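You operate a simulated robot arm through the tools that you are given. There is no shell and no other tool. Be economical: measure what you need, move in short steps, check, and stop when the job is done.

The job below is to be done with a simulated two-armed robot. You get a single attempt, and the scene is never put back.

## Task
Warm the pasties in the air fryer at about 120 C for about 5 minutes.
Fine: press the white light button on first, set the heat before the timer; when the green lamp goes out, heat to 0 and light off; leave the drawer shut.

It is judged by the outcome, as a careful person would: the job done as asked, and still so three seconds after it is handed in. It fails if anything else is knocked over, pushed out of place, dropped, spilled or broken.

## Robot
Two 7-joint arms with two-finger parallel grippers on one trunk, on a base that drives. Base frame: it is fixed to the floor where the robot stands at the start and does not move with it; the origin is under the middle of the robot, x ahead of it, y to its left, z up; the surface under the hand at the start is at about z = 0.9. Units: m, degrees, N and s.
The left shoulder is at the start at [0.06, 0.143, 0.871], the right one opposite. With the tool pointing down near the work surface each hand reaches from about 0.2 to 0.66 m from the robot's upright axis, wherever it stands, measured 20 degrees to its own side. Places, roughly: air fryer [0.7, -0.1, 1.1]; fryer drawer [0.7, -0.1, 1]; fryer panel [0.6, -0.1, 1.1]; orange heat knob [0.7, -0.1, 1.2]; red fryer button [0.6, -0.1, 1]; silver timer knob [0.6, -0.1, 1.1]; white light button [0.6, 0, 1.2]. Payload 1.57 kg a hand.
The tool frame of a hand sits at the grasp point between the pads (the TCP): z along the fingers, y along the line on which they close. The tips reach 0.03 m beyond it. Largest opening 0.11 m; finger width 0.024, thickness 0.012; the body of the gripper, 0.048 by 0.112 m, starts 0.078 m behind the TCP.
Orientation is told as [roll, pitch, yaw] about the base's x, y, z axes, in that order, counted from this pose: with the fingers straight down and closing along the base's y, the tool's x points along the base's -x, its y along +y and its z along -z.

## Interface
- The arms move only by the tool servo_tool. It takes "left_plan", "right_plan" or both (then of equal length, played together; a hand with none holds still); each is a list of rows, each an object (a shift or turn left out is 0, a gripper value left out holds the last) with "claw": the finger opening in cm, from 0 to 11; "translation": the shift along the base's x, y, z in units of 30 mm (1.0 is 30 mm), a list of three; "dr": the turn, a rotation vector about the base's x, y, z in units of 6 degrees (1.0 is 6 degrees), a list of three. In form: [{"claw": claw, "translation": [dx, dy, dz], "dr": [ax, ay, az]}, ...]. A call has 1 to 10 rows; each row shifts and turns the commanded pose from where the row before left it. A call with a number of a shift or a turn outside -1 to 1 is refused whole. A row lasts 0.2 s, in which the tool goes at most 0.05 m and 8.6 degrees; a call with a longer step from one row to the next is refused whole, and so is a gripper value outside its range. Where a pose cannot be reached the arm comes as near as it can. A force on the tool above 40 N (or 10 N above the force at the start of the call, whichever is more), or a blocked arm, ends the call early, and 0.2 s more pass. The fingers move at their own pace (about 0.045 m/s each) and stop on an object; they squeeze with about 42 N. The grip force told is the motor's: it shows also when the fingers shut on nothing. Time passes only in rows, and 0.2 s behind the last, so rows that do not move let the fingers close. It gives the time, the measured TCP pose, the force on the tool (base axes), the opening and the grip force at its end, in the units of the frame above (readings bear some noise), with the torque about the TCP (base axes, N m) and any sound that the robot's microphone picked up.
- Cameras (640 x 400 px; columns grow to the right, rows downward): "scene" is now at [0.0594, -0.018, 1.5074]; the picture's right is [-0.08, -1.00, 0.00], its down [-0.49, 0.04, -0.87] and it looks along [0.86, -0.07, -0.50] (base axes); focal length 260 px, centre (320, 200). "left" rides on the left gripper at [0.07, -0.016, -0.141] in its tool frame; the picture's right is [0.23, 0.97, 0.00], its down [-0.85, 0.20, -0.48] and it looks along [-0.47, 0.11, 0.88] (tool axes); focal length 222 px, centre (320, 200). "right" rides on the right gripper at [0.07, 0.016, -0.141] in its tool frame; the picture's right is [-0.23, 0.97, 0.00], its down [-0.86, -0.20, -0.48] and it looks along [-0.47, -0.11, 0.88] (tool axes); focal length 222 px, centre (320, 200). There is no depth. A picture from a camera that has moved, and an enlarged one, comes with that camera's place and axes in the base frame and with its lens. The place of the scene camera against the robot may be out by one fixed shift of up to 0.012 m in any direction.
- get_image(camera): a new picture of that camera. The clock stands still meanwhile.
- slide_trunk(by): slides the trunk up (or, below 0, down) by that many m; the arms and the scene camera ride with it, the base frame stays. It gives what a move gives, with no picture.
- steer(legs): drives the robot by 1 to 6 legs, each [ahead, left, turn to the left] in m, m and degrees, along the robot's own axes; the way and the turn of a leg run together, so that a leg with both is an arc; at most 1.5 m and 180 degrees a leg. The arms and the cameras ride along, it lands a little off, and it stops where it bumps. It gives what a move gives.
- pan_tilt(pan, tilt): turns the head with the scene camera to pan (to the left, within 86 degrees either way) and tilt (down, from -29 to 69), counted from straight ahead of the robot. It gives what a move gives.
- zoom(camera, box): a new picture of the part [left, top, right, bottom] of that camera's present view, enlarged. The clock stands still meanwhile.
- hand_in(): hands the job in; it is judged then, once.

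Go step by step. Nothing tells you exact positions but the pictures and the camera data: compare them with the known pose of the tool, close in by small moves and look again before you grip or let go. The budget is 120 turns and 108 pictures, counting those below and the enlarged ones. Unless the task says otherwise, let go and move clear before handing in, and close with one line.

The tools are called after ">>>" by a JSON object that holds its "fn" and its "kwargs". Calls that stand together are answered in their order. servo_tool: Moves the arms, as the interface text tells. Its arguments: {"type":"object","properties":{"left_plan":{"type":"array"},"right_plan":{"type":"array"}},"required":[]} The other tools are called the same way: slide_trunk (by) slides the trunk up or down; steer (legs) drives the base; pan_tilt (pan, tilt) turns the head that bears the scene camera; get_image (camera) takes a picture; zoom (camera, box) takes an enlarged picture of a part of a camera's view; hand_in () hands the job in.

At the start:

```text
clock: 0.0
left_tool_pos: [0.5924, 0.2396, 1.0004]
left_ee_rot: [0.1, 0.0, 0.1]
left_contact_force: [-0.6, 0.1, 0.1]
left_ft_torque: [0.02, 0.0, -0.05]
left_grip_width: 0.1102
left_gripper_force: 0.0
right_tool_pos: [0.4098, -0.211, 1.0]
right_ee_rot: [0.1, 0.0, -0.1]
right_contact_force: [0.1, -0.7, 0.8]
right_ft_torque: [0.03, 0.02, 0.02]
right_grip_width: 0.1101
right_gripper_force: 0.0
trunk travel left (down, up): [-0.47, 0.12]
robot x, y, heading: [-0.0023, 0.0054, -0.1]
head pan, tilt: [-4.8, 29.8]
```

scene: 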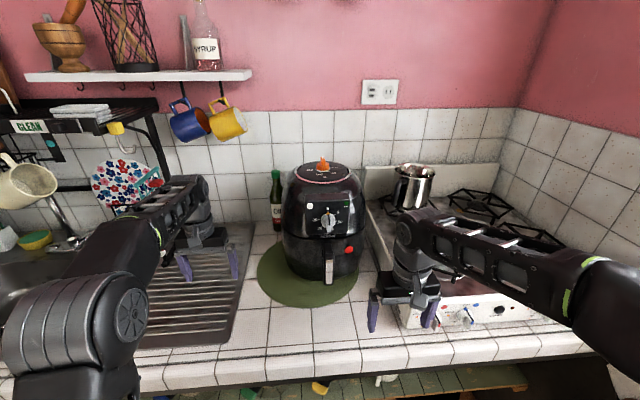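
right: 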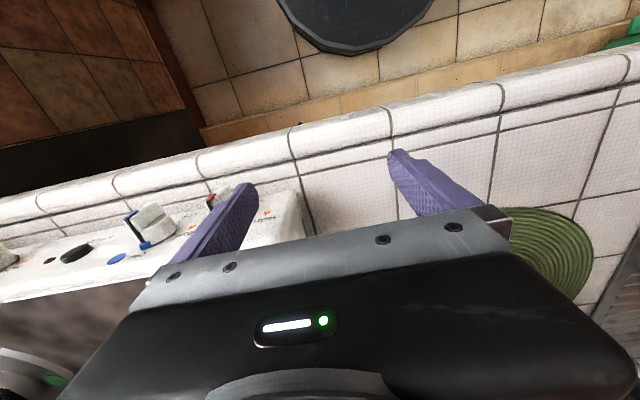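
left: 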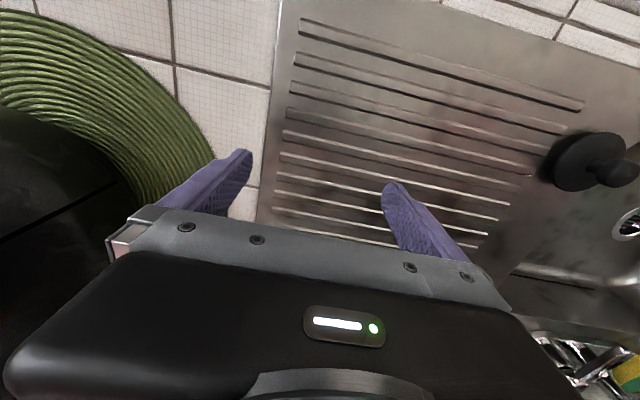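

I see the air fryer ahead with an orange knob on top, a silver timer knob on the front panel, a white button to its left and a red one near the drawer handle. I'll zoom in to read the dials.

>>> {"fn": "zoom", "kwargs": {"camera": "scene", "box": [270, 145, 380, 214]}}

>>> {"fn": "zoom", "kwargs": {"camera": "scene", "box": [270, 195, 380, 290]}}

```text
5.80 times, centred on (325, 180) of scene
camera zoom: at [0.0594, -0.018, 1.5074], right [-0.08, -1.0, 0.0], down [-0.49, 0.04, -0.87], along [0.86, -0.07, -0.5], focal length 1510 px, centre (291, 319)
```

zoom: 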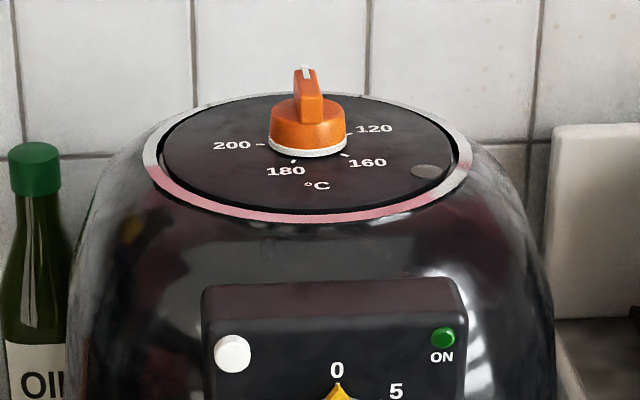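

```text
4.21 times, centred on (325, 242) of scene
camera zoom: at [0.0594, -0.018, 1.5074], right [-0.08, -1.0, 0.0], down [-0.49, 0.04, -0.87], along [0.86, -0.07, -0.5], focal length 1097 px, centre (299, 21)
```

zoom: 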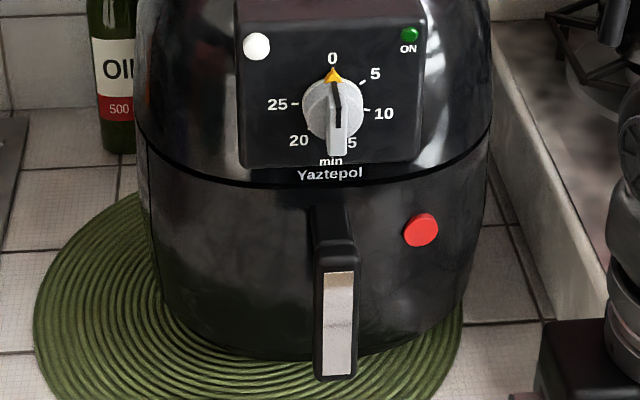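

The heat knob's pointer faces the back, where its 0 must be hidden, and the timer is at 0. I'll raise the trunk to see the top dial better.

>>> {"fn": "slide_trunk", "kwargs": {"by": 0.12}}

>>> {"fn": "zoom", "kwargs": {"camera": "scene", "box": [270, 170, 380, 239]}}

>>> {"fn": "get_image", "kwargs": {"camera": "scene"}}

```text
clock: 1.5
left_tool_pos: [0.5924, 0.2397, 1.1199]
left_ee_rot: [0.0, 0.0, 0.0]
left_contact_force: [-1.0, -0.6, 0.5]
left_ft_torque: [0.03, 0.03, 0.0]
left_grip_width: 0.1101
left_gripper_force: 0.0
right_tool_pos: [0.4101, -0.2103, 1.12]
right_ee_rot: [-0.1, 0.1, 0.0]
right_contact_force: [0.2, 0.1, 0.0]
right_ft_torque: [0.02, 0.01, 0.01]
right_grip_width: 0.11
right_gripper_force: 0.1
trunk travel left (down, up): [-0.59, 0.0]
robot x, y, heading: [-0.0019, 0.0015, 0.2]
head pan, tilt: [-4.8, 29.8]
```

```text
5.80 times, centred on (325, 204) of scene
camera zoom: at [0.0596, -0.018, 1.6273], right [-0.08, -1.0, 0.0], down [-0.5, 0.04, -0.87], along [0.86, -0.07, -0.5], focal length 1510 px, centre (291, 174)
```

zoom: 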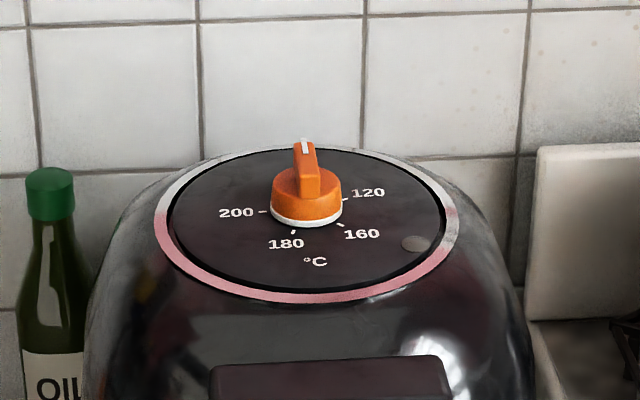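

```text
101 pictures are left
camera scene: at [0.0596, -0.018, 1.6273], right [-0.08, -1.0, 0.0], down [-0.5, 0.04, -0.87], along [0.86, -0.07, -0.5], focal length 260 px, centre (320, 200)
```

scene: 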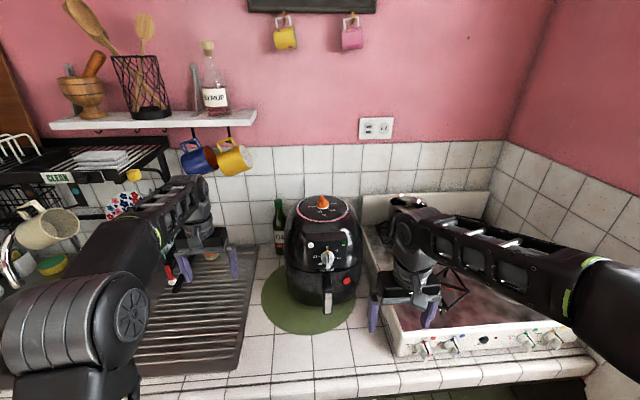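

The heat knob is near (0.73, -0.08, 1.22–1.25) and the panel is at x≈0.59. The white button is near (0.58, -0.04, 1.19) and the timer near (0.59, -0.08, 1.13). I'll turn the left hand to point forward in free space.

>>> {"fn": "servo_tool", "kwargs": {"left_plan": [{"claw": 0, "translation": [-0.47, -0.3, 0.23], "dr": [0, -1, 0]}, {"translation": [-0.47, -0.3, 0.23], "dr": [0, -1, 0]}, {"translation": [-0.47, -0.3, 0.23], "dr": [0, -1, 0]}, {"translation": [-0.47, -0.3, 0.23], "dr": [0, -1, 0]}, {"translation": [-0.47, -0.3, 0.23], "dr": [0, -1, 0]}, {"translation": [-0.47, -0.3, 0.23], "dr": [0, -1, 0]}, {"translation": [-0.47, -0.3, 0.23], "dr": [0, -1, 0]}, {"translation": [-0.47, -0.3, 0.23], "dr": [0, -1, 0]}, {"translation": [-0.47, -0.3, 0.23], "dr": [0, -1, 0]}, {"translation": [-0.47, -0.3, 0.23], "dr": [0, -1, 0]}]}}

>>> {"fn": "zoom", "kwargs": {"camera": "scene", "box": [270, 215, 380, 310]}}

```text
clock: 3.7
left_tool_pos: [0.4517, 0.1477, 1.1923]
left_ee_rot: [0.1, -60.0, -0.1]
left_contact_force: [-0.7, 0.0, 0.1]
left_ft_torque: [0.0, -0.02, 0.03]
left_grip_width: 0.0001
left_gripper_force: 21.1
right_tool_pos: [0.4098, -0.2113, 1.1196]
right_ee_rot: [0.0, 0.0, -0.1]
right_contact_force: [0.2, 0.0, -0.1]
right_ft_torque: [0.0, -0.03, 0.0]
right_grip_width: 0.1102
right_gripper_force: 0.0
trunk travel left (down, up): [-0.59, 0.0]
robot x, y, heading: [-0.0006, -0.0052, 0.1]
head pan, tilt: [-4.8, 29.8]
```

```text
4.21 times, centred on (325, 262) of scene
camera zoom: at [0.0586, -0.0185, 1.6274], right [-0.08, -1.0, 0.0], down [-0.49, 0.04, -0.87], along [0.87, -0.07, -0.5], focal length 1097 px, centre (299, -63)
```

zoom: 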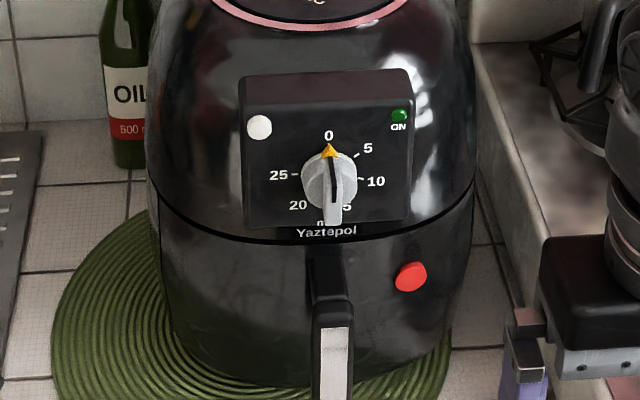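

The hand is tilted to 60 degrees. I'll finish the turn to horizontal and move across to about y=0.02, staying back from the panel, then look.

>>> {"fn": "servo_tool", "kwargs": {"left_plan": [{"translation": [0, -0.8, 0], "dr": [0, -1, 0]}, {"translation": [0, -0.8, 0], "dr": [0, -1, 0]}, {"translation": [0, -0.8, 0], "dr": [0, -1, 0]}, {"translation": [0, -0.8, 0], "dr": [0, -1, 0]}, {"translation": [0, -0.8, 0], "dr": [0, -1, 0]}]}}

>>> {"fn": "get_image", "kwargs": {"camera": "left"}}

>>> {"fn": "get_image", "kwargs": {"camera": "scene"}}

```text
clock: 4.9
left_tool_pos: [0.4803, 0.0139, 1.211]
left_ee_rot: [-162.4, -89.9, 162.2]
left_contact_force: [0.2, 0.5, 0.1]
left_ft_torque: [-0.02, -0.02, 0.01]
left_grip_width: 0.0
left_gripper_force: 21.6
left hand out of reach, approached as far as the arm can: row 1, 2, 3
right_tool_pos: [0.4103, -0.2125, 1.1182]
right_ee_rot: [0.0, 0.1, 0.0]
right_contact_force: [0.0, 0.6, 0.0]
right_ft_torque: [0.01, 0.0, 0.03]
right_grip_width: 0.11
right_gripper_force: 0.0
trunk travel left (down, up): [-0.59, 0.0]
robot x, y, heading: [-0.0024, -0.0004, 0.0]
head pan, tilt: [-4.8, 29.8]
```

```text
99 pictures are left
camera left: at [0.337, -0.0022, 1.1403], right [0.0, 0.97, -0.23], down [-0.48, 0.2, 0.85], along [0.88, 0.11, 0.47], focal length 222 px, centre (320, 200)
```

left: 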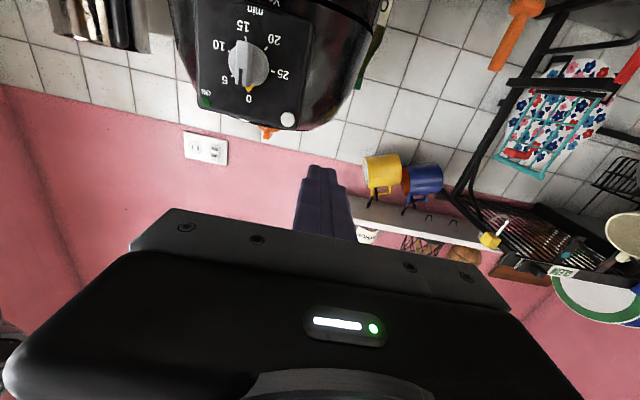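

```text
98 pictures are left
camera scene: at [0.0604, -0.0191, 1.6273], right [-0.08, -1.0, 0.0], down [-0.5, 0.04, -0.87], along [0.86, -0.07, -0.5], focal length 260 px, centre (320, 200)
```

scene: 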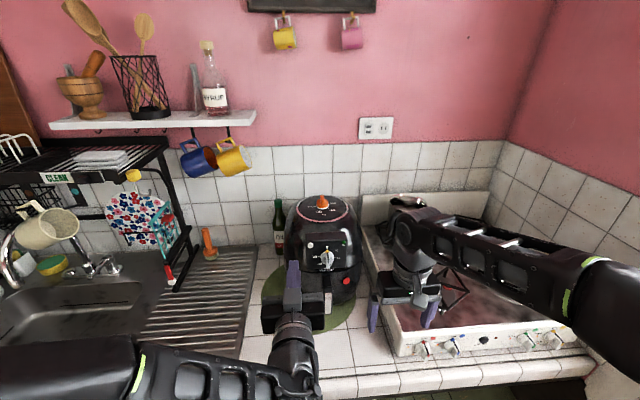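

Combining both cameras puts the white button near (0.59, -0.027, 1.188) and the timer near (0.588, -0.070, 1.146). I'll line the closed fingers up in front of the button and check.

>>> {"fn": "servo_tool", "kwargs": {"left_plan": [{"translation": [0, -0.7, -0.4]}, {"translation": [0.5, -0.67, -0.37]}, {"translation": [0.7, 0, 0]}]}}

>>> {"fn": "get_image", "kwargs": {"camera": "left"}}

>>> {"fn": "zoom", "kwargs": {"camera": "scene", "box": [260, 195, 400, 295]}}

```text
clock: 5.7
left_tool_pos: [0.5131, -0.0252, 1.1855]
left_ee_rot: [-149.0, -90.1, 149.1]
left_contact_force: [0.2, -0.2, 0.0]
left_ft_torque: [-0.02, 0.02, 0.0]
left_grip_width: 0.0
left_gripper_force: 21.4
right_tool_pos: [0.4108, -0.2098, 1.1198]
right_ee_rot: [0.0, 0.0, 0.0]
right_contact_force: [-0.6, 0.7, 0.4]
right_ft_torque: [-0.02, 0.04, 0.01]
right_grip_width: 0.1099
right_gripper_force: 0.0
trunk travel left (down, up): [-0.59, 0.0]
robot x, y, heading: [-0.0014, 0.0026, 0.1]
head pan, tilt: [-4.8, 29.8]
```

```text
97 pictures are left
camera left: at [0.3715, -0.0415, 1.1152], right [0.0, 0.97, -0.23], down [-0.48, 0.2, 0.85], along [0.88, 0.11, 0.47], focal length 222 px, centre (320, 200)
```

left: 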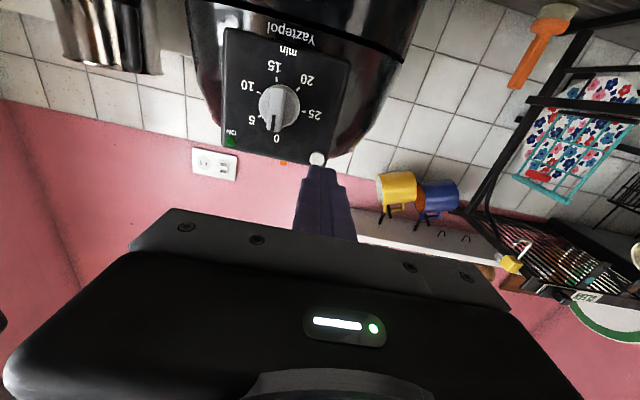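

```text
4.00 times, centred on (330, 245) of scene
camera zoom: at [0.0599, -0.0179, 1.6274], right [-0.08, -1.0, 0.0], down [-0.5, 0.04, -0.87], along [0.86, -0.07, -0.5], focal length 1042 px, centre (280, 20)
```

zoom: 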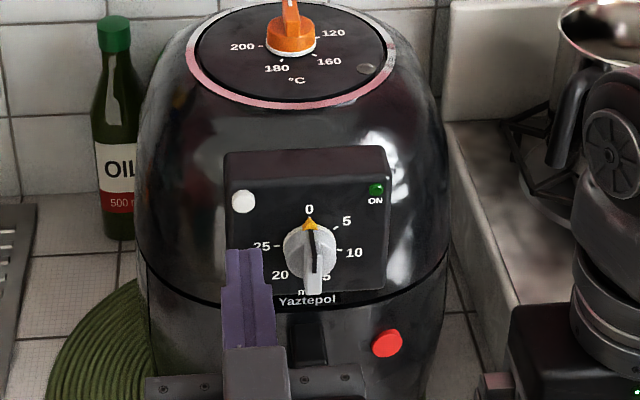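

The two views agree: the button is dead ahead at y≈-0.028, z≈1.186. I'll move in and press gently.

>>> {"fn": "servo_tool", "kwargs": {"left_plan": [{"translation": [0.7, -0.08, 0]}, {"translation": [0.3, 0, 0]}, {"translation": [0.1, 0, 0]}, {"translation": [0.1, 0, 0]}, {"translation": [0.1, 0, 0]}]}}

>>> {"fn": "zoom", "kwargs": {"camera": "scene", "box": [260, 195, 400, 295]}}

```text
clock: 6.9
left_tool_pos: [0.553, -0.0284, 1.1869]
left_ee_rot: [125.0, -90.0, -125.0]
left_contact_force: [-0.2, 0.8, 1.4]
left_ft_torque: [-0.03, 0.0, 0.03]
left_grip_width: 0.0
left_gripper_force: 20.8
right_tool_pos: [0.4106, -0.2113, 1.1188]
right_ee_rot: [0.0, 0.1, 0.0]
right_contact_force: [-0.3, 0.0, -1.2]
right_ft_torque: [0.01, 0.01, 0.0]
right_grip_width: 0.1099
right_gripper_force: 0.1
trunk travel left (down, up): [-0.59, 0.0]
robot x, y, heading: [0.0012, -0.0047, 0.2]
head pan, tilt: [-4.8, 29.8]
```

```text
4.00 times, centred on (330, 245) of scene
camera zoom: at [0.0596, -0.018, 1.6274], right [-0.08, -1.0, 0.0], down [-0.5, 0.04, -0.87], along [0.86, -0.07, -0.5], focal length 1042 px, centre (280, 20)
```

zoom: 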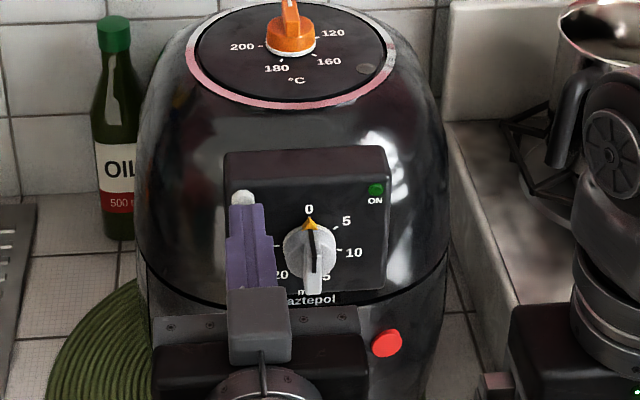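

There's no contact yet and the fingertips are just short of the button. I'll continue in small steps.

>>> {"fn": "servo_tool", "kwargs": {"left_plan": [{"translation": [0.1, 0, 0]}, {"translation": [0.1, 0, 0]}, {"translation": [0.1, 0, 0]}]}}

>>> {"fn": "get_image", "kwargs": {"camera": "left"}}

```text
clock: 7.7
left_tool_pos: [0.561, -0.0287, 1.1871]
left_ee_rot: [-141.5, -90.0, 141.5]
left_contact_force: [-0.4, 0.1, -0.1]
left_ft_torque: [-0.02, -0.03, 0.03]
left_grip_width: 0.0
left_gripper_force: 21.3
right_tool_pos: [0.4105, -0.2101, 1.1196]
right_ee_rot: [-0.1, 0.0, 0.0]
right_contact_force: [0.2, -0.1, 1.3]
right_ft_torque: [0.04, 0.02, -0.02]
right_grip_width: 0.11
right_gripper_force: 0.0
trunk travel left (down, up): [-0.59, 0.0]
robot x, y, heading: [0.0025, -0.0017, 0.0]
head pan, tilt: [-4.8, 29.8]
heard: click
```

```text
94 pictures are left
camera left: at [0.4199, -0.0457, 1.1166], right [0.0, 0.97, -0.23], down [-0.48, 0.2, 0.85], along [0.88, 0.11, 0.47], focal length 222 px, centre (320, 200)
```

left: 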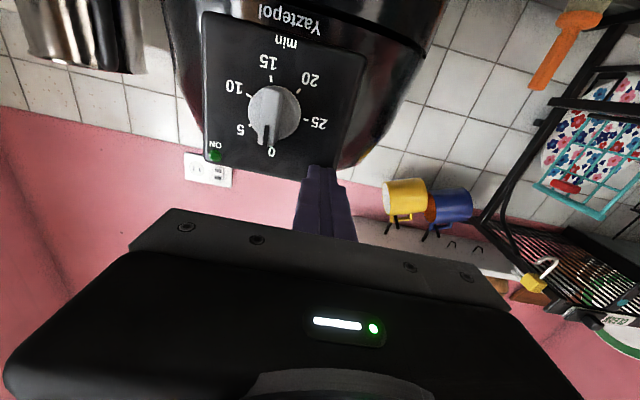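

Heard a click. I'll back off and check that the light is on.

>>> {"fn": "servo_tool", "kwargs": {"left_plan": [{"translation": [-1, 0, 0]}, {"translation": [-1, 0, 0]}, {"translation": [0, 0, -0.3]}]}}

>>> {"fn": "zoom", "kwargs": {"camera": "scene", "box": [280, 190, 370, 255]}}

```text
clock: 8.5
left_tool_pos: [0.5017, -0.029, 1.1787]
left_ee_rot: [152.9, -90.0, -152.7]
left_contact_force: [-0.2, -0.9, 0.3]
left_ft_torque: [0.04, 0.0, -0.03]
left_grip_width: 0.0
left_gripper_force: 21.3
right_tool_pos: [0.4106, -0.2111, 1.1201]
right_ee_rot: [0.0, 0.0, 0.0]
right_contact_force: [0.4, 0.1, -0.1]
right_ft_torque: [0.01, 0.01, 0.01]
right_grip_width: 0.1101
right_gripper_force: 0.1
trunk travel left (down, up): [-0.59, 0.0]
robot x, y, heading: [-0.0023, -0.0029, -0.2]
head pan, tilt: [-4.8, 29.8]
```

```text
6.15 times, centred on (325, 222) of scene
camera zoom: at [0.06, -0.0182, 1.6273], right [-0.08, -1.0, 0.0], down [-0.5, 0.04, -0.87], along [0.86, -0.07, -0.5], focal length 1603 px, centre (289, 62)
```

zoom: 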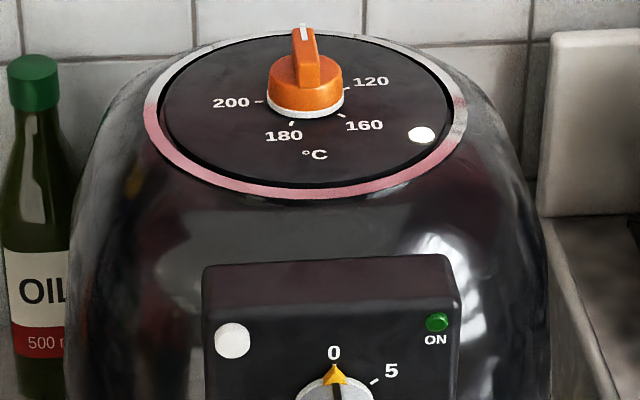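

The top lamp is lit, so the light is on. Next I'll move the left hand aside and bring the right hand up toward the heat knob.

>>> {"fn": "servo_tool", "kwargs": {"left_plan": [{"translation": [0, 1, 0]}, {"translation": [0, 1, 0]}, {"translation": [0, 1, 0]}, {"translation": [0, 1, 0]}, {}, {}, {}, {}, {}, {}], "right_plan": [{"claw": 4.5, "translation": [0, 0, 1]}, {"translation": [0, 0, 1]}, {"translation": [0, 0, 1]}, {"translation": [0, 0, 1]}, {"translation": [0, 0, 1]}, {"translation": [0, 0, 1]}, {"translation": [0, 0, 1]}, {"translation": [1, 0.5, 0]}, {"translation": [1, 0.5, 0]}, {"translation": [1, 0.5, 0]}]}}

>>> {"fn": "servo_tool", "kwargs": {"right_plan": [{"translation": [1, 0.5, 0]}, {"translation": [1, 0.5, 0]}, {"translation": [1, 0.5, 0]}, {"translation": [1, 0.5, 0]}, {"translation": [1, 0.5, 0]}, {"translation": [1, 0.5, 0]}]}}

>>> {"fn": "get_image", "kwargs": {"camera": "right"}}

>>> {"fn": "get_image", "kwargs": {"camera": "scene"}}

```text
clock: 10.7
left_tool_pos: [0.5209, 0.0773, 1.1855]
left_ee_rot: [-165.5, -89.8, 165.6]
left_contact_force: [-1.0, 0.5, 0.1]
left_ft_torque: [-0.01, 0.03, -0.01]
left_grip_width: 0.0
left_gripper_force: 21.6
left hand out of reach, approached as far as the arm can: row 3, 4
right_tool_pos: [0.4885, -0.1674, 1.1778]
right_ee_rot: [0.0, -0.3, 0.2]
right_contact_force: [-0.9, -0.4, 0.3]
right_ft_torque: [-0.02, -0.09, 0.03]
right_grip_width: 0.0451
right_gripper_force: 0.1
right hand out of reach, approached as far as the arm can: row 2, 3, 4, 5, 6, 7, 8, 10
trunk travel left (down, up): [-0.59, 0.0]
robot x, y, heading: [-0.0012, -0.0008, -0.2]
head pan, tilt: [-4.8, 29.8]
```

```text
clock: 12.1
left_tool_pos: [0.524, 0.0773, 1.1821]
left_ee_rot: [170.7, -90.0, -170.7]
left_contact_force: [-0.3, -0.2, 0.1]
left_ft_torque: [0.02, 0.05, 0.01]
left_grip_width: 0.0001
left_gripper_force: 21.4
right_tool_pos: [0.4907, -0.1696, 1.1743]
right_ee_rot: [0.1, -0.1, 0.1]
right_contact_force: [-0.5, -0.3, 0.4]
right_ft_torque: [-0.05, -0.03, 0.01]
right_grip_width: 0.0451
right_gripper_force: 0.1
right hand out of reach, approached as far as the arm can: row 1, 2, 3, 4, 5, 6
trunk travel left (down, up): [-0.59, 0.0]
robot x, y, heading: [-0.0038, 0.0033, 0.2]
head pan, tilt: [-4.8, 29.8]
```

```text
92 pictures are left
camera right: at [0.4206, -0.1542, 1.317], right [0.23, 0.97, 0.0], down [0.85, -0.2, 0.48], along [0.47, -0.11, -0.88], focal length 222 px, centre (320, 200)
```

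right: 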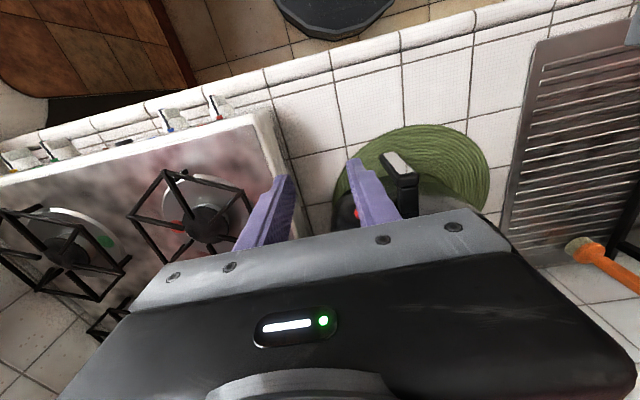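

```text
91 pictures are left
camera scene: at [0.0593, -0.0181, 1.6274], right [-0.08, -1.0, 0.0], down [-0.49, 0.04, -0.87], along [0.86, -0.07, -0.5], focal length 260 px, centre (320, 200)
```

scene: 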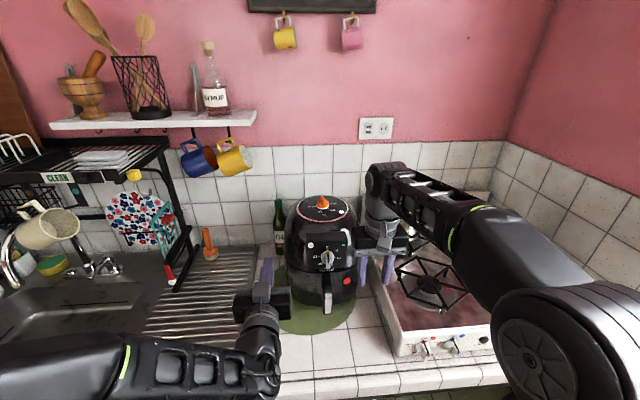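

A downward tool can't reach that high. Instead I'll grip the knob's fin with the left hand coming from the front, tilted 30° down. The right hand goes back out of the way first.

>>> {"fn": "servo_tool", "kwargs": {"right_plan": [{"translation": [-0.9, -0.4, -0.6]}, {"translation": [-0.9, -0.5, -0.6]}, {"translation": [-0.9, -0.5, -0.6]}, {}, {}], "left_plan": [{"translation": [0.0, -0.3, 0.8], "dr": [0, 1, 0]}, {"translation": [0.0, -0.7, 0.8], "dr": [0, 1, 0]}, {"translation": [0.4, -1, 0.8], "dr": [0, 1, 0]}, {"translation": [0.4, -1, 0.8], "dr": [0, 1, 0]}, {"translation": [0.4, -1, 0.7], "dr": [0, 1, 0]}]}}

>>> {"fn": "get_image", "kwargs": {"camera": "scene"}}

>>> {"fn": "get_image", "kwargs": {"camera": "left"}}

```text
clock: 13.3
left_tool_pos: [0.5622, -0.0439, 1.2992]
left_ee_rot: [0.1, -59.9, -0.1]
left_contact_force: [0.1, 0.2, 0.6]
left_ft_torque: [0.01, 0.02, 0.0]
left_grip_width: 0.0001
left_gripper_force: 21.4
right_tool_pos: [0.4099, -0.2137, 1.1199]
right_ee_rot: [0.0, 0.0, 0.0]
right_contact_force: [-0.6, 0.1, -0.4]
right_ft_torque: [0.02, -0.02, 0.0]
right_grip_width: 0.045
right_gripper_force: 0.0
trunk travel left (down, up): [-0.59, 0.0]
robot x, y, heading: [0.0024, 0.0036, -0.0]
head pan, tilt: [-4.8, 29.8]
```

```text
90 pictures are left
camera scene: at [0.0598, -0.0196, 1.6273], right [-0.08, -1.0, 0.0], down [-0.5, 0.04, -0.87], along [0.86, -0.07, -0.5], focal length 260 px, centre (320, 200)
```

scene: 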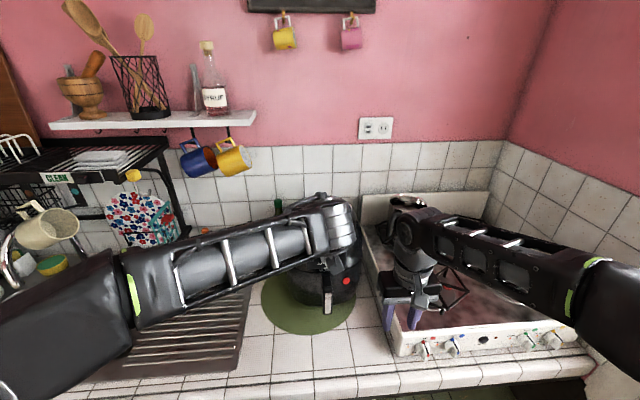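

```text
89 pictures are left
camera left: at [0.4042, -0.0608, 1.3088], right [-0.11, 0.97, -0.2], down [0.01, 0.2, 0.98], along [0.99, 0.11, -0.04], focal length 222 px, centre (320, 200)
```

left: 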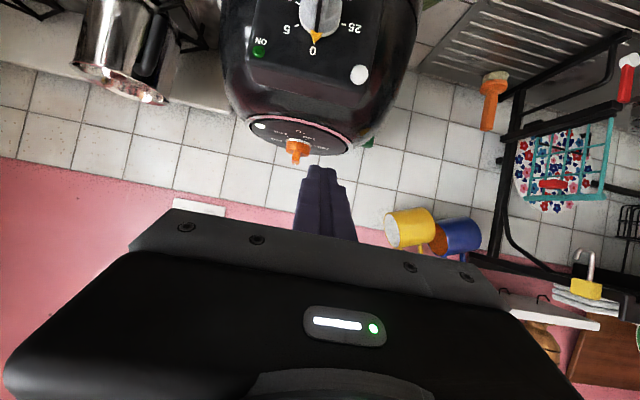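

The wrist camera sees the orange knob near (0.73, -0.069), with its top at z≈1.25. I'll zoom in to see its shape.

>>> {"fn": "zoom", "kwargs": {"camera": "left", "box": [240, 110, 360, 185]}}

```text
5.33 times, centred on (300, 148) of left
camera zoom: at [0.4042, -0.0608, 1.3088], right [-0.11, 0.97, -0.2], down [0.01, 0.2, 0.98], along [0.99, 0.11, -0.04], focal length 1185 px, centre (427, 480)
```

zoom: 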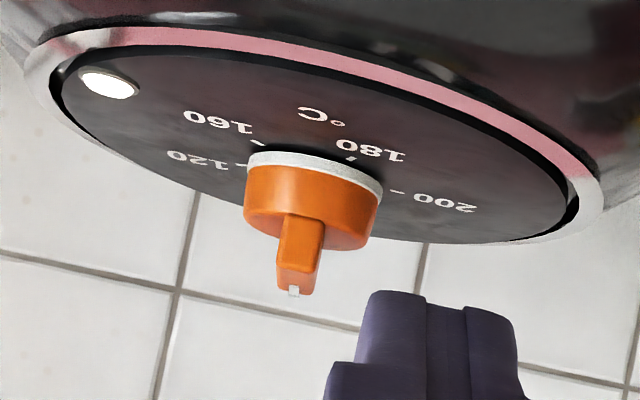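

The fin runs front to back, about 12 mm wide, at z≈1.235–1.249. I'll open the fingers to 4.5 cm, hover above and in front of it, and measure again.

>>> {"fn": "servo_tool", "kwargs": {"left_plan": [{"claw": 4.5, "translation": [0.8, -0.2, 0]}, {"translation": [0.8, -0.2, 0]}, {"translation": [0.8, -0.2, 0]}, {"translation": [0.8, -0.2, 0]}, {"translation": [0.8, 0, 0]}]}}

>>> {"fn": "get_image", "kwargs": {"camera": "left"}}

>>> {"fn": "zoom", "kwargs": {"camera": "left", "box": [220, 80, 380, 180]}}

>>> {"fn": "get_image", "kwargs": {"camera": "scene"}}

```text
clock: 14.5
left_tool_pos: [0.6821, -0.0651, 1.3005]
left_ee_rot: [0.0, -60.0, -0.1]
left_contact_force: [-1.1, 0.1, 0.1]
left_ft_torque: [-0.03, 0.0, -0.01]
left_grip_width: 0.045
left_gripper_force: 0.0
right_tool_pos: [0.4106, -0.2121, 1.12]
right_ee_rot: [-0.1, 0.0, 0.0]
right_contact_force: [0.9, -0.3, 0.4]
right_ft_torque: [-0.02, -0.02, -0.01]
right_grip_width: 0.0449
right_gripper_force: 0.0
trunk travel left (down, up): [-0.59, 0.0]
robot x, y, heading: [0.0008, -0.002, 0.4]
head pan, tilt: [-4.8, 29.8]
```

```text
87 pictures are left
camera left: at [0.5246, -0.0826, 1.3092], right [-0.11, 0.97, -0.2], down [0.01, 0.2, 0.98], along [0.99, 0.11, -0.04], focal length 222 px, centre (320, 200)
```

left: 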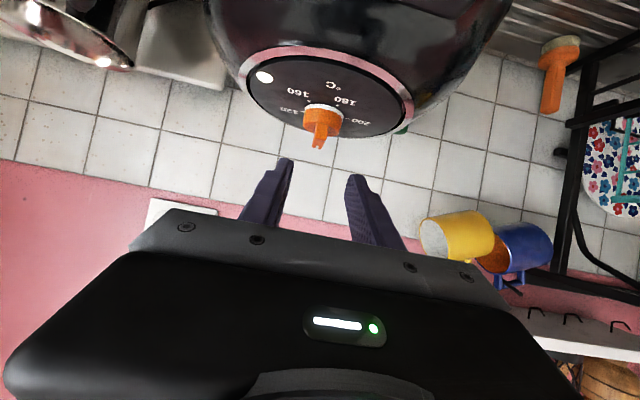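

```text
4.00 times, centred on (300, 130) of left
camera zoom: at [0.5246, -0.0826, 1.3092], right [-0.11, 0.97, -0.2], down [0.01, 0.2, 0.98], along [0.99, 0.11, -0.04], focal length 888 px, centre (400, 480)
```

zoom: 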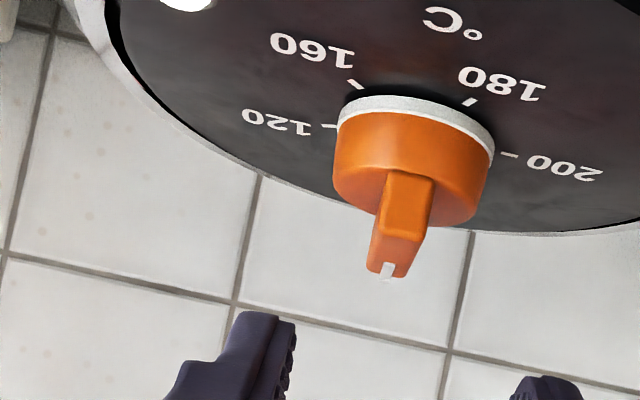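

```text
85 pictures are left
camera scene: at [0.0603, -0.0182, 1.6273], right [-0.08, -1.0, 0.0], down [-0.5, 0.04, -0.87], along [0.86, -0.07, -0.5], focal length 260 px, centre (320, 200)
```

scene: 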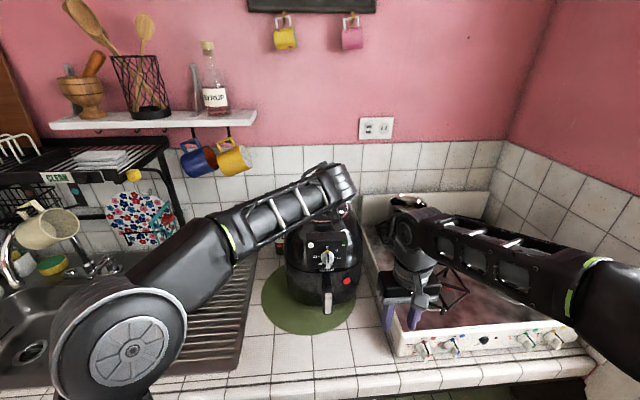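

The knob axis works out at about (0.735, -0.072). I'll shift over it, lower partway and look.

>>> {"fn": "servo_tool", "kwargs": {"left_plan": [{"translation": [0.63, -0.23, 0]}, {"translation": [0.63, 0, 0]}, {"translation": [0, 0, -0.5]}, {"translation": [0, 0, -0.4]}]}}

>>> {"fn": "zoom", "kwargs": {"camera": "left", "box": [220, 60, 420, 185]}}

```text
clock: 15.5
left_tool_pos: [0.7183, -0.0733, 1.2721]
left_ee_rot: [0.0, -60.2, 0.0]
left_contact_force: [-1.1, 0.6, -0.4]
left_ft_torque: [0.01, -0.02, 0.01]
left_grip_width: 0.045
left_gripper_force: 0.1
right_tool_pos: [0.4109, -0.2127, 1.1196]
right_ee_rot: [0.0, 0.0, 0.0]
right_contact_force: [0.3, 0.2, -0.2]
right_ft_torque: [0.02, -0.02, 0.03]
right_grip_width: 0.0449
right_gripper_force: 0.0
trunk travel left (down, up): [-0.59, 0.0]
robot x, y, heading: [-0.0017, -0.0025, 0.1]
head pan, tilt: [-4.8, 29.8]
```

```text
3.20 times, centred on (320, 122) of left
camera zoom: at [0.561, -0.0898, 1.2817], right [-0.11, 0.97, -0.2], down [0.01, 0.2, 0.98], along [0.99, 0.11, -0.03], focal length 711 px, centre (320, 448)
```

zoom: 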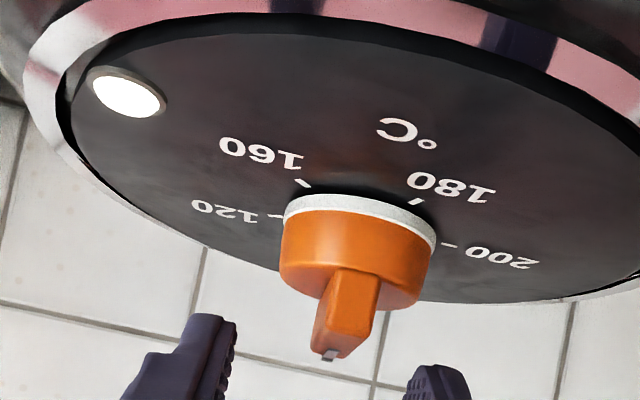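

The fin sits between the fingers. I'll lower the last centimetre and close.

>>> {"fn": "servo_tool", "kwargs": {"left_plan": [{"translation": [0.1, 0, -0.15]}, {"translation": [0, 0, -0.17]}, {"claw": 2.2}, {}]}}

>>> {"fn": "zoom", "kwargs": {"camera": "left", "box": [220, 60, 420, 185]}}

```text
clock: 16.5
left_tool_pos: [0.7214, -0.0736, 1.2637]
left_ee_rot: [-0.1, -60.0, 0.0]
left_contact_force: [-0.6, 0.1, 0.3]
left_ft_torque: [0.01, -0.02, -0.01]
left_grip_width: 0.0219
left_gripper_force: 0.1
right_tool_pos: [0.4105, -0.2116, 1.1196]
right_ee_rot: [0.1, -0.1, 0.0]
right_contact_force: [-0.2, 0.3, -0.2]
right_ft_torque: [0.01, 0.01, 0.0]
right_grip_width: 0.0448
right_gripper_force: 0.1
trunk travel left (down, up): [-0.59, 0.0]
robot x, y, heading: [-0.0012, 0.002, 0.2]
head pan, tilt: [-4.8, 29.8]
```

```text
3.20 times, centred on (320, 122) of left
camera zoom: at [0.5641, -0.0907, 1.2728], right [-0.11, 0.97, -0.2], down [0.01, 0.2, 0.98], along [0.99, 0.11, -0.03], focal length 711 px, centre (320, 448)
```

zoom: 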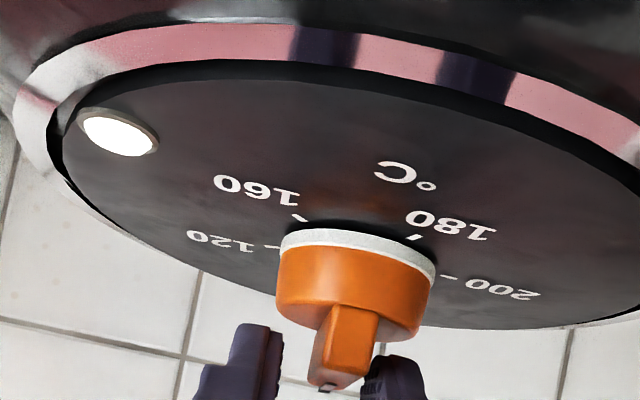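

The fingers are centred on the fin. I'll close the grip.

>>> {"fn": "servo_tool", "kwargs": {"left_plan": [{"claw": 0}, {}, {}]}}

>>> {"fn": "zoom", "kwargs": {"camera": "left", "box": [220, 60, 420, 185]}}

```text
clock: 17.3
left_tool_pos: [0.7217, -0.0717, 1.2634]
left_ee_rot: [0.0, -60.0, 0.1]
left_contact_force: [-1.3, 6.7, -0.3]
left_ft_torque: [0.12, 0.1, -0.04]
left_grip_width: 0.0107
left_gripper_force: 28.5
right_tool_pos: [0.4104, -0.211, 1.1205]
right_ee_rot: [0.0, 0.0, 0.0]
right_contact_force: [0.0, -0.1, -0.1]
right_ft_torque: [-0.02, 0.03, -0.01]
right_grip_width: 0.0449
right_gripper_force: 0.1
trunk travel left (down, up): [-0.59, 0.0]
robot x, y, heading: [-0.0004, 0.0016, 0.1]
head pan, tilt: [-4.8, 29.8]
```

```text
3.20 times, centred on (320, 122) of left
camera zoom: at [0.5644, -0.0886, 1.2728], right [-0.12, 0.97, -0.2], down [0.01, 0.2, 0.98], along [0.99, 0.11, -0.04], focal length 711 px, centre (320, 448)
```

zoom: 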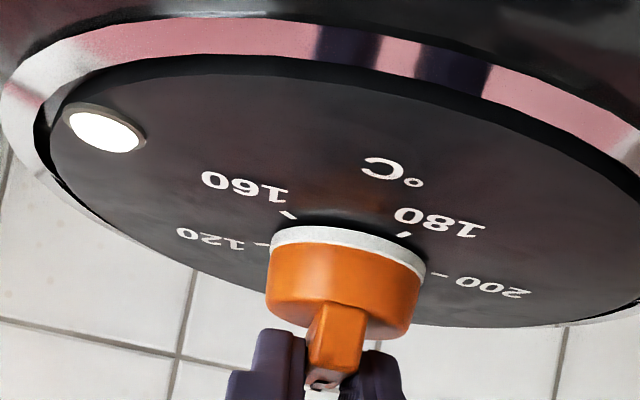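

The fin is gripped at 10.7 mm. I'll turn it clockwise (seen from above) about the knob axis, with the hand following a small arc.

>>> {"fn": "servo_tool", "kwargs": {"left_plan": [{"translation": [0.01, 0.1, 0], "dr": [0, 0, -1]}, {"translation": [0.01, 0.06, 0], "dr": [0, 0, -1]}, {"translation": [0.01, 0.05, 0], "dr": [0, 0, -1]}, {"translation": [0.01, 0.05, 0], "dr": [0, 0, -1]}]}}

>>> {"fn": "zoom", "kwargs": {"camera": "left", "box": [220, 60, 420, 185]}}

```text
clock: 18.3
left_tool_pos: [0.7241, -0.0672, 1.2629]
left_ee_rot: [-0.1, -60.2, -24.1]
left_contact_force: [-4.2, 4.6, -1.1]
left_ft_torque: [-0.04, 0.17, 0.0]
left_grip_width: 0.0109
left_gripper_force: 28.3
right_tool_pos: [0.4097, -0.2116, 1.1196]
right_ee_rot: [0.0, 0.1, 0.0]
right_contact_force: [-0.8, 0.5, -0.5]
right_ft_torque: [0.01, 0.0, -0.03]
right_grip_width: 0.0451
right_gripper_force: 0.0
trunk travel left (down, up): [-0.59, 0.0]
robot x, y, heading: [-0.0048, -0.001, -0.0]
head pan, tilt: [-4.8, 29.8]
```

```text
3.20 times, centred on (320, 122) of left
camera zoom: at [0.5726, -0.0172, 1.273], right [0.29, 0.94, -0.2], down [0.09, 0.18, 0.98], along [0.95, -0.31, -0.03], focal length 711 px, centre (320, 448)
```

zoom: 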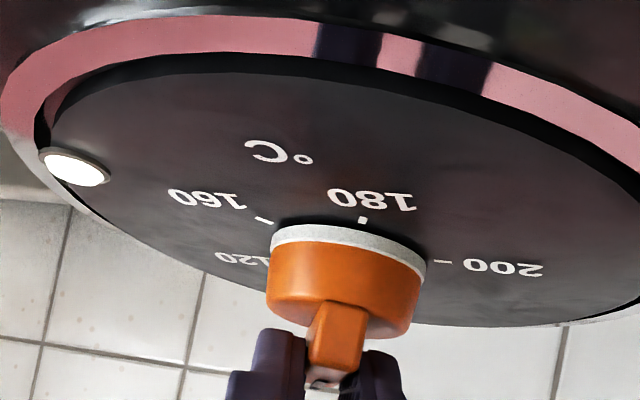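

The knob is following cleanly. I'll turn it another 24°.

>>> {"fn": "servo_tool", "kwargs": {"left_plan": [{"translation": [0.02, 0.045, 0], "dr": [0, 0, -1]}, {"translation": [0.02, 0.04, 0], "dr": [0, 0, -1]}, {"translation": [0.03, 0.035, 0], "dr": [0, 0, -1]}, {"translation": [0.03, 0.03, 0], "dr": [0, 0, -1]}]}}

>>> {"fn": "zoom", "kwargs": {"camera": "left", "box": [220, 60, 420, 185]}}

>>> {"fn": "get_image", "kwargs": {"camera": "scene"}}

```text
clock: 19.3
left_tool_pos: [0.7258, -0.0617, 1.264]
left_ee_rot: [-0.3, -60.0, -48.0]
left_contact_force: [-5.1, 3.7, -4.1]
left_ft_torque: [-0.14, 0.03, 0.0]
left_grip_width: 0.011
left_gripper_force: 28.5
right_tool_pos: [0.4102, -0.2125, 1.1201]
right_ee_rot: [0.1, 0.0, 0.0]
right_contact_force: [1.0, -0.1, -0.5]
right_ft_torque: [0.02, -0.01, 0.01]
right_grip_width: 0.0451
right_gripper_force: 0.0
trunk travel left (down, up): [-0.59, 0.0]
robot x, y, heading: [0.0021, -0.001, -0.1]
head pan, tilt: [-4.8, 29.8]
```

```text
3.20 times, centred on (320, 122) of left
camera zoom: at [0.6088, 0.044, 1.2734], right [0.65, 0.73, -0.2], down [0.16, 0.13, 0.98], along [0.74, -0.67, -0.03], focal length 711 px, centre (320, 448)
```

zoom: 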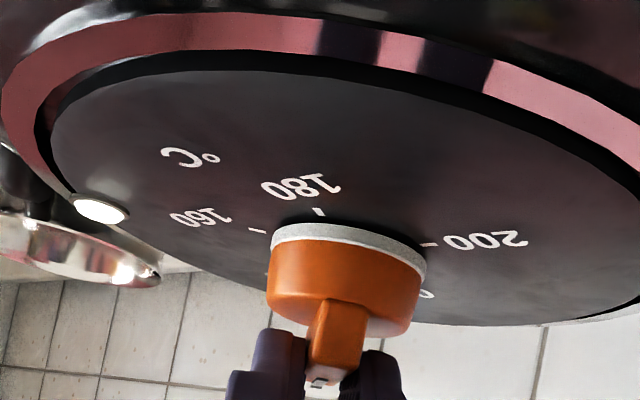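

```text
79 pictures are left
camera scene: at [0.0587, -0.0175, 1.6274], right [-0.08, -1.0, 0.0], down [-0.49, 0.04, -0.87], along [0.87, -0.07, -0.5], focal length 260 px, centre (320, 200)
```

scene: 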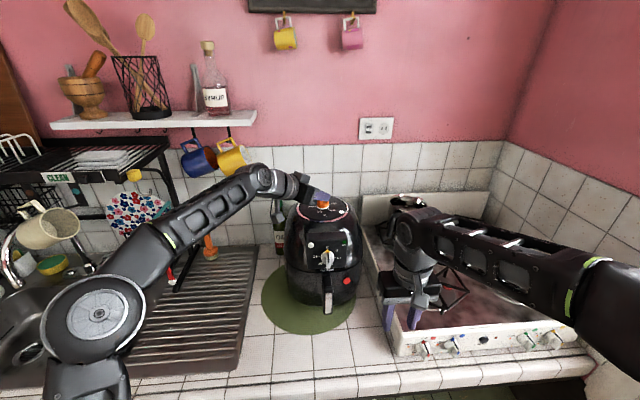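

The scene camera can see the dial now. I'll zoom in to judge where the pointer sits against the 120 mark.

>>> {"fn": "zoom", "kwargs": {"camera": "scene", "box": [290, 185, 360, 229]}}

```text
9.09 times, centred on (325, 207) of scene
camera zoom: at [0.0587, -0.0175, 1.6274], right [-0.08, -1.0, 0.0], down [-0.49, 0.04, -0.87], along [0.87, -0.07, -0.5], focal length 2368 px, centre (274, 136)
```

zoom: 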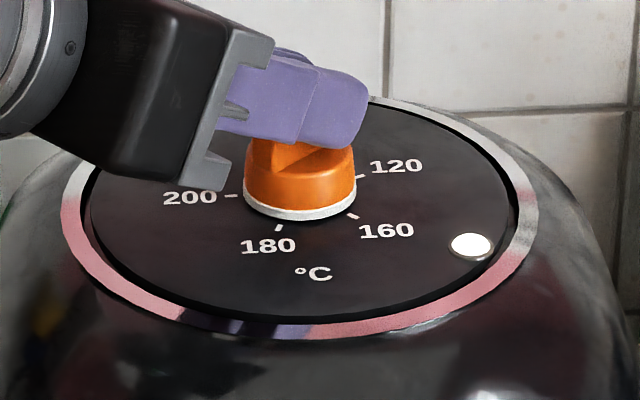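

Fitting the four ticks puts 120 at about 68° from the zero, with marks spaced 67° apart. I'll turn the remaining 20°.

>>> {"fn": "servo_tool", "kwargs": {"left_plan": [{"translation": [0.03, 0.03, 0], "dr": [0, 0, -1]}, {"translation": [0.03, 0.025, 0], "dr": [0, 0, -1]}, {"translation": [0.03, 0.02, 0], "dr": [0, 0, -1]}, {"translation": [0.015, 0.01, 0], "dr": [0, 0, -0.4]}]}}

>>> {"fn": "zoom", "kwargs": {"camera": "scene", "box": [290, 185, 360, 229]}}

```text
clock: 20.3
left_tool_pos: [0.7307, -0.0595, 1.2637]
left_ee_rot: [0.2, -60.1, -68.6]
left_contact_force: [3.0, -2.8, 0.0]
left_ft_torque: [0.7, 0.26, 0.02]
left_grip_width: 0.0111
left_gripper_force: 28.5
right_tool_pos: [0.411, -0.2121, 1.1198]
right_ee_rot: [0.1, 0.0, 0.0]
right_contact_force: [0.0, 0.3, 0.1]
right_ft_torque: [-0.01, 0.03, 0.03]
right_grip_width: 0.0447
right_gripper_force: 0.2
trunk travel left (down, up): [-0.59, 0.0]
robot x, y, heading: [-0.0022, 0.0019, 0.0]
head pan, tilt: [-4.8, 29.8]
```

```text
9.09 times, centred on (325, 207) of scene
camera zoom: at [0.06, -0.0184, 1.6274], right [-0.08, -1.0, 0.0], down [-0.5, 0.04, -0.87], along [0.86, -0.07, -0.5], focal length 2368 px, centre (274, 136)
```

zoom: 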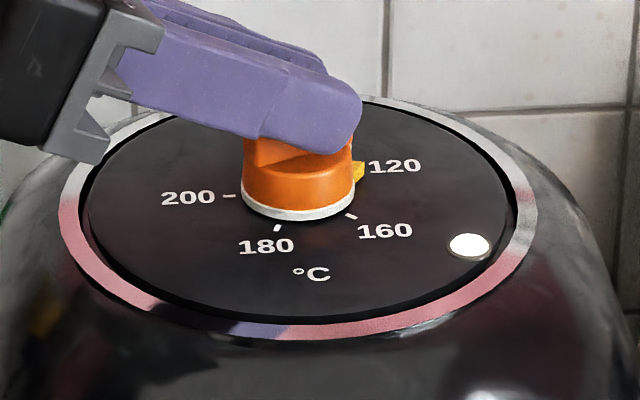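

The yellow pointer now sits right at the 120 mark. I'll open the fingers, lift away and check.

>>> {"fn": "servo_tool", "kwargs": {"left_plan": [{"claw": 4.5}, {}, {}, {"translation": [0, 0, 0.5]}, {"translation": [0, 0, 1]}, {"translation": [-0.3, 1, 0.5]}, {"translation": [-0.3, 1, 0]}]}}

>>> {"fn": "zoom", "kwargs": {"camera": "scene", "box": [290, 185, 360, 229]}}

```text
clock: 21.9
left_tool_pos: [0.7192, -0.0099, 1.3014]
left_ee_rot: [-0.1, -60.1, -68.5]
left_contact_force: [-0.7, 0.1, -0.1]
left_ft_torque: [-0.01, -0.01, -0.02]
left_grip_width: 0.045
left_gripper_force: 0.0
left hand out of reach, approached as far as the arm can: row 5, 6, 7
right_tool_pos: [0.4106, -0.2111, 1.1198]
right_ee_rot: [0.0, -0.1, 0.0]
right_contact_force: [0.3, 0.4, 0.3]
right_ft_torque: [-0.02, -0.01, 0.01]
right_grip_width: 0.0451
right_gripper_force: 0.1
trunk travel left (down, up): [-0.59, 0.0]
robot x, y, heading: [0.0016, 0.0009, -0.1]
head pan, tilt: [-4.8, 29.8]
```

```text
9.09 times, centred on (325, 207) of scene
camera zoom: at [0.0593, -0.0168, 1.6274], right [-0.08, -1.0, 0.0], down [-0.49, 0.04, -0.87], along [0.86, -0.07, -0.5], focal length 2368 px, centre (274, 136)
```

zoom: 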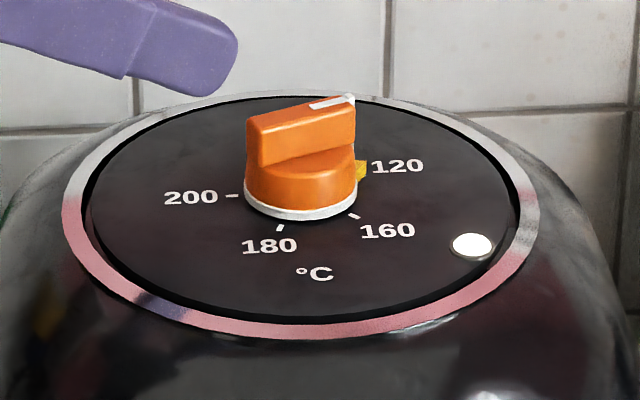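

Heat is set to 120. Next is the timer: I'll swing the left hand back to face the panel, staying high.

>>> {"fn": "servo_tool", "kwargs": {"left_plan": [{"translation": [-0.4, 0.1, 0.2], "dr": [0, 0, 1]}, {"translation": [-0.6, 0, 0], "dr": [0, 0, 1]}, {"translation": [-0.6, 0, 0], "dr": [0, 0, 1]}, {"translation": [-0.6, 0, 0], "dr": [0, 0, 1]}, {"translation": [-0.6, 0, 0], "dr": [0, 0, 1]}, {"translation": [-0.6, -0.2, 0], "dr": [0, 0, 1]}, {"translation": [-0.6, -0.2, 0], "dr": [0, 0, 1]}, {"translation": [-0.6, -0.2, 0], "dr": [0, 0, 1]}, {"translation": [-0.6, -0.2, 0], "dr": [0, 0, 1]}, {"translation": [-0.3, -0.2, 0], "dr": [0, 0, 1]}]}}

>>> {"fn": "servo_tool", "kwargs": {"left_plan": [{"translation": [-0.3, -0.2, 0], "dr": [0, 0, 1]}, {"translation": [0, -0.2, 0], "dr": [0, 0, 0.4]}]}}

```text
clock: 24.1
left_tool_pos: [0.7263, -0.077, 1.4087]
left_ee_rot: [2.4, -59.9, -16.1]
left_contact_force: [-0.3, 0.2, -0.7]
left_ft_torque: [0.02, -0.01, 0.01]
left_grip_width: 0.0449
left_gripper_force: 0.0
left hand out of reach, approached as far as the arm can: row 1, 2, 3, 4, 5, 6, 7, 8, 9
right_tool_pos: [0.4106, -0.2125, 1.1192]
right_ee_rot: [0.0, 0.0, 0.0]
right_contact_force: [-0.4, 0.0, 0.4]
right_ft_torque: [0.0, 0.01, 0.01]
right_grip_width: 0.0452
right_gripper_force: 0.1
trunk travel left (down, up): [-0.59, 0.0]
robot x, y, heading: [0.0009, 0.0001, -0.2]
head pan, tilt: [-4.8, 29.8]
```

```text
clock: 24.7
left_tool_pos: [0.7149, -0.086, 1.407]
left_ee_rot: [2.2, -60.0, -7.4]
left_contact_force: [0.7, 0.5, 0.6]
left_ft_torque: [-0.01, 0.0, -0.01]
left_grip_width: 0.045
left_gripper_force: 0.0
right_tool_pos: [0.411, -0.212, 1.1206]
right_ee_rot: [0.1, -0.1, 0.0]
right_contact_force: [-0.1, -0.1, -0.1]
right_ft_torque: [0.0, 0.04, 0.0]
right_grip_width: 0.0451
right_gripper_force: 0.2
trunk travel left (down, up): [-0.59, 0.0]
robot x, y, heading: [-0.0013, -0.0036, 0.1]
head pan, tilt: [-4.8, 29.8]
```

The arm wandered upward but is clear of everything. I'll bring it back to x≈0.53 in front of the panel, keeping it high, then look.

>>> {"fn": "servo_tool", "kwargs": {"left_plan": [{"translation": [-1, 0.1, 0], "dr": [0, 0, 0.4]}, {"translation": [-1, 0.1, 0], "dr": [0, 0, 0.4]}, {"translation": [-1, 0.1, -0.4], "dr": [0, 0, 0.4]}, {"translation": [-1, 0.1, -0.8]}, {"translation": [-1, 0.1, -0.8]}, {"translation": [-1, 0.1, -0.8]}]}}

>>> {"fn": "get_image", "kwargs": {"camera": "scene"}}

```text
clock: 26.1
left_tool_pos: [0.6393, -0.1413, 1.4163]
left_ee_rot: [2.3, -59.9, -0.5]
left_contact_force: [0.1, 0.0, 0.1]
left_ft_torque: [0.01, 0.04, 0.06]
left_grip_width: 0.0448
left_gripper_force: 0.0
left hand out of reach, approached as far as the arm can: row 1, 2, 3, 4, 5, 6
right_tool_pos: [0.41, -0.2128, 1.1208]
right_ee_rot: [-0.1, 0.0, 0.0]
right_contact_force: [-0.5, 0.7, 0.4]
right_ft_torque: [0.02, -0.05, 0.0]
right_grip_width: 0.0451
right_gripper_force: 0.1
trunk travel left (down, up): [-0.59, 0.0]
robot x, y, heading: [-0.0008, -0.0001, -0.1]
head pan, tilt: [-4.8, 29.8]
```

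```text
75 pictures are left
camera scene: at [0.0594, -0.0186, 1.6274], right [-0.08, -1.0, 0.0], down [-0.49, 0.04, -0.87], along [0.86, -0.07, -0.5], focal length 260 px, centre (320, 200)
```

scene: 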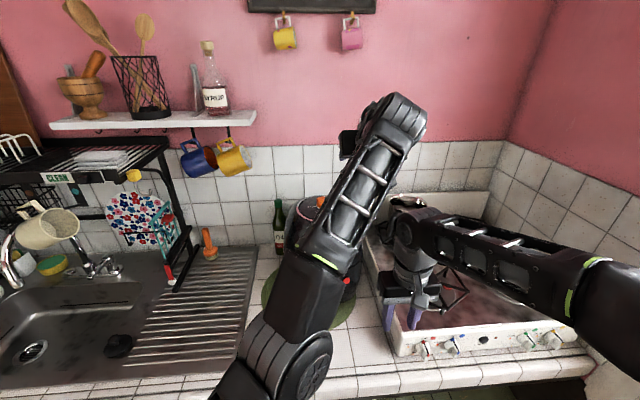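

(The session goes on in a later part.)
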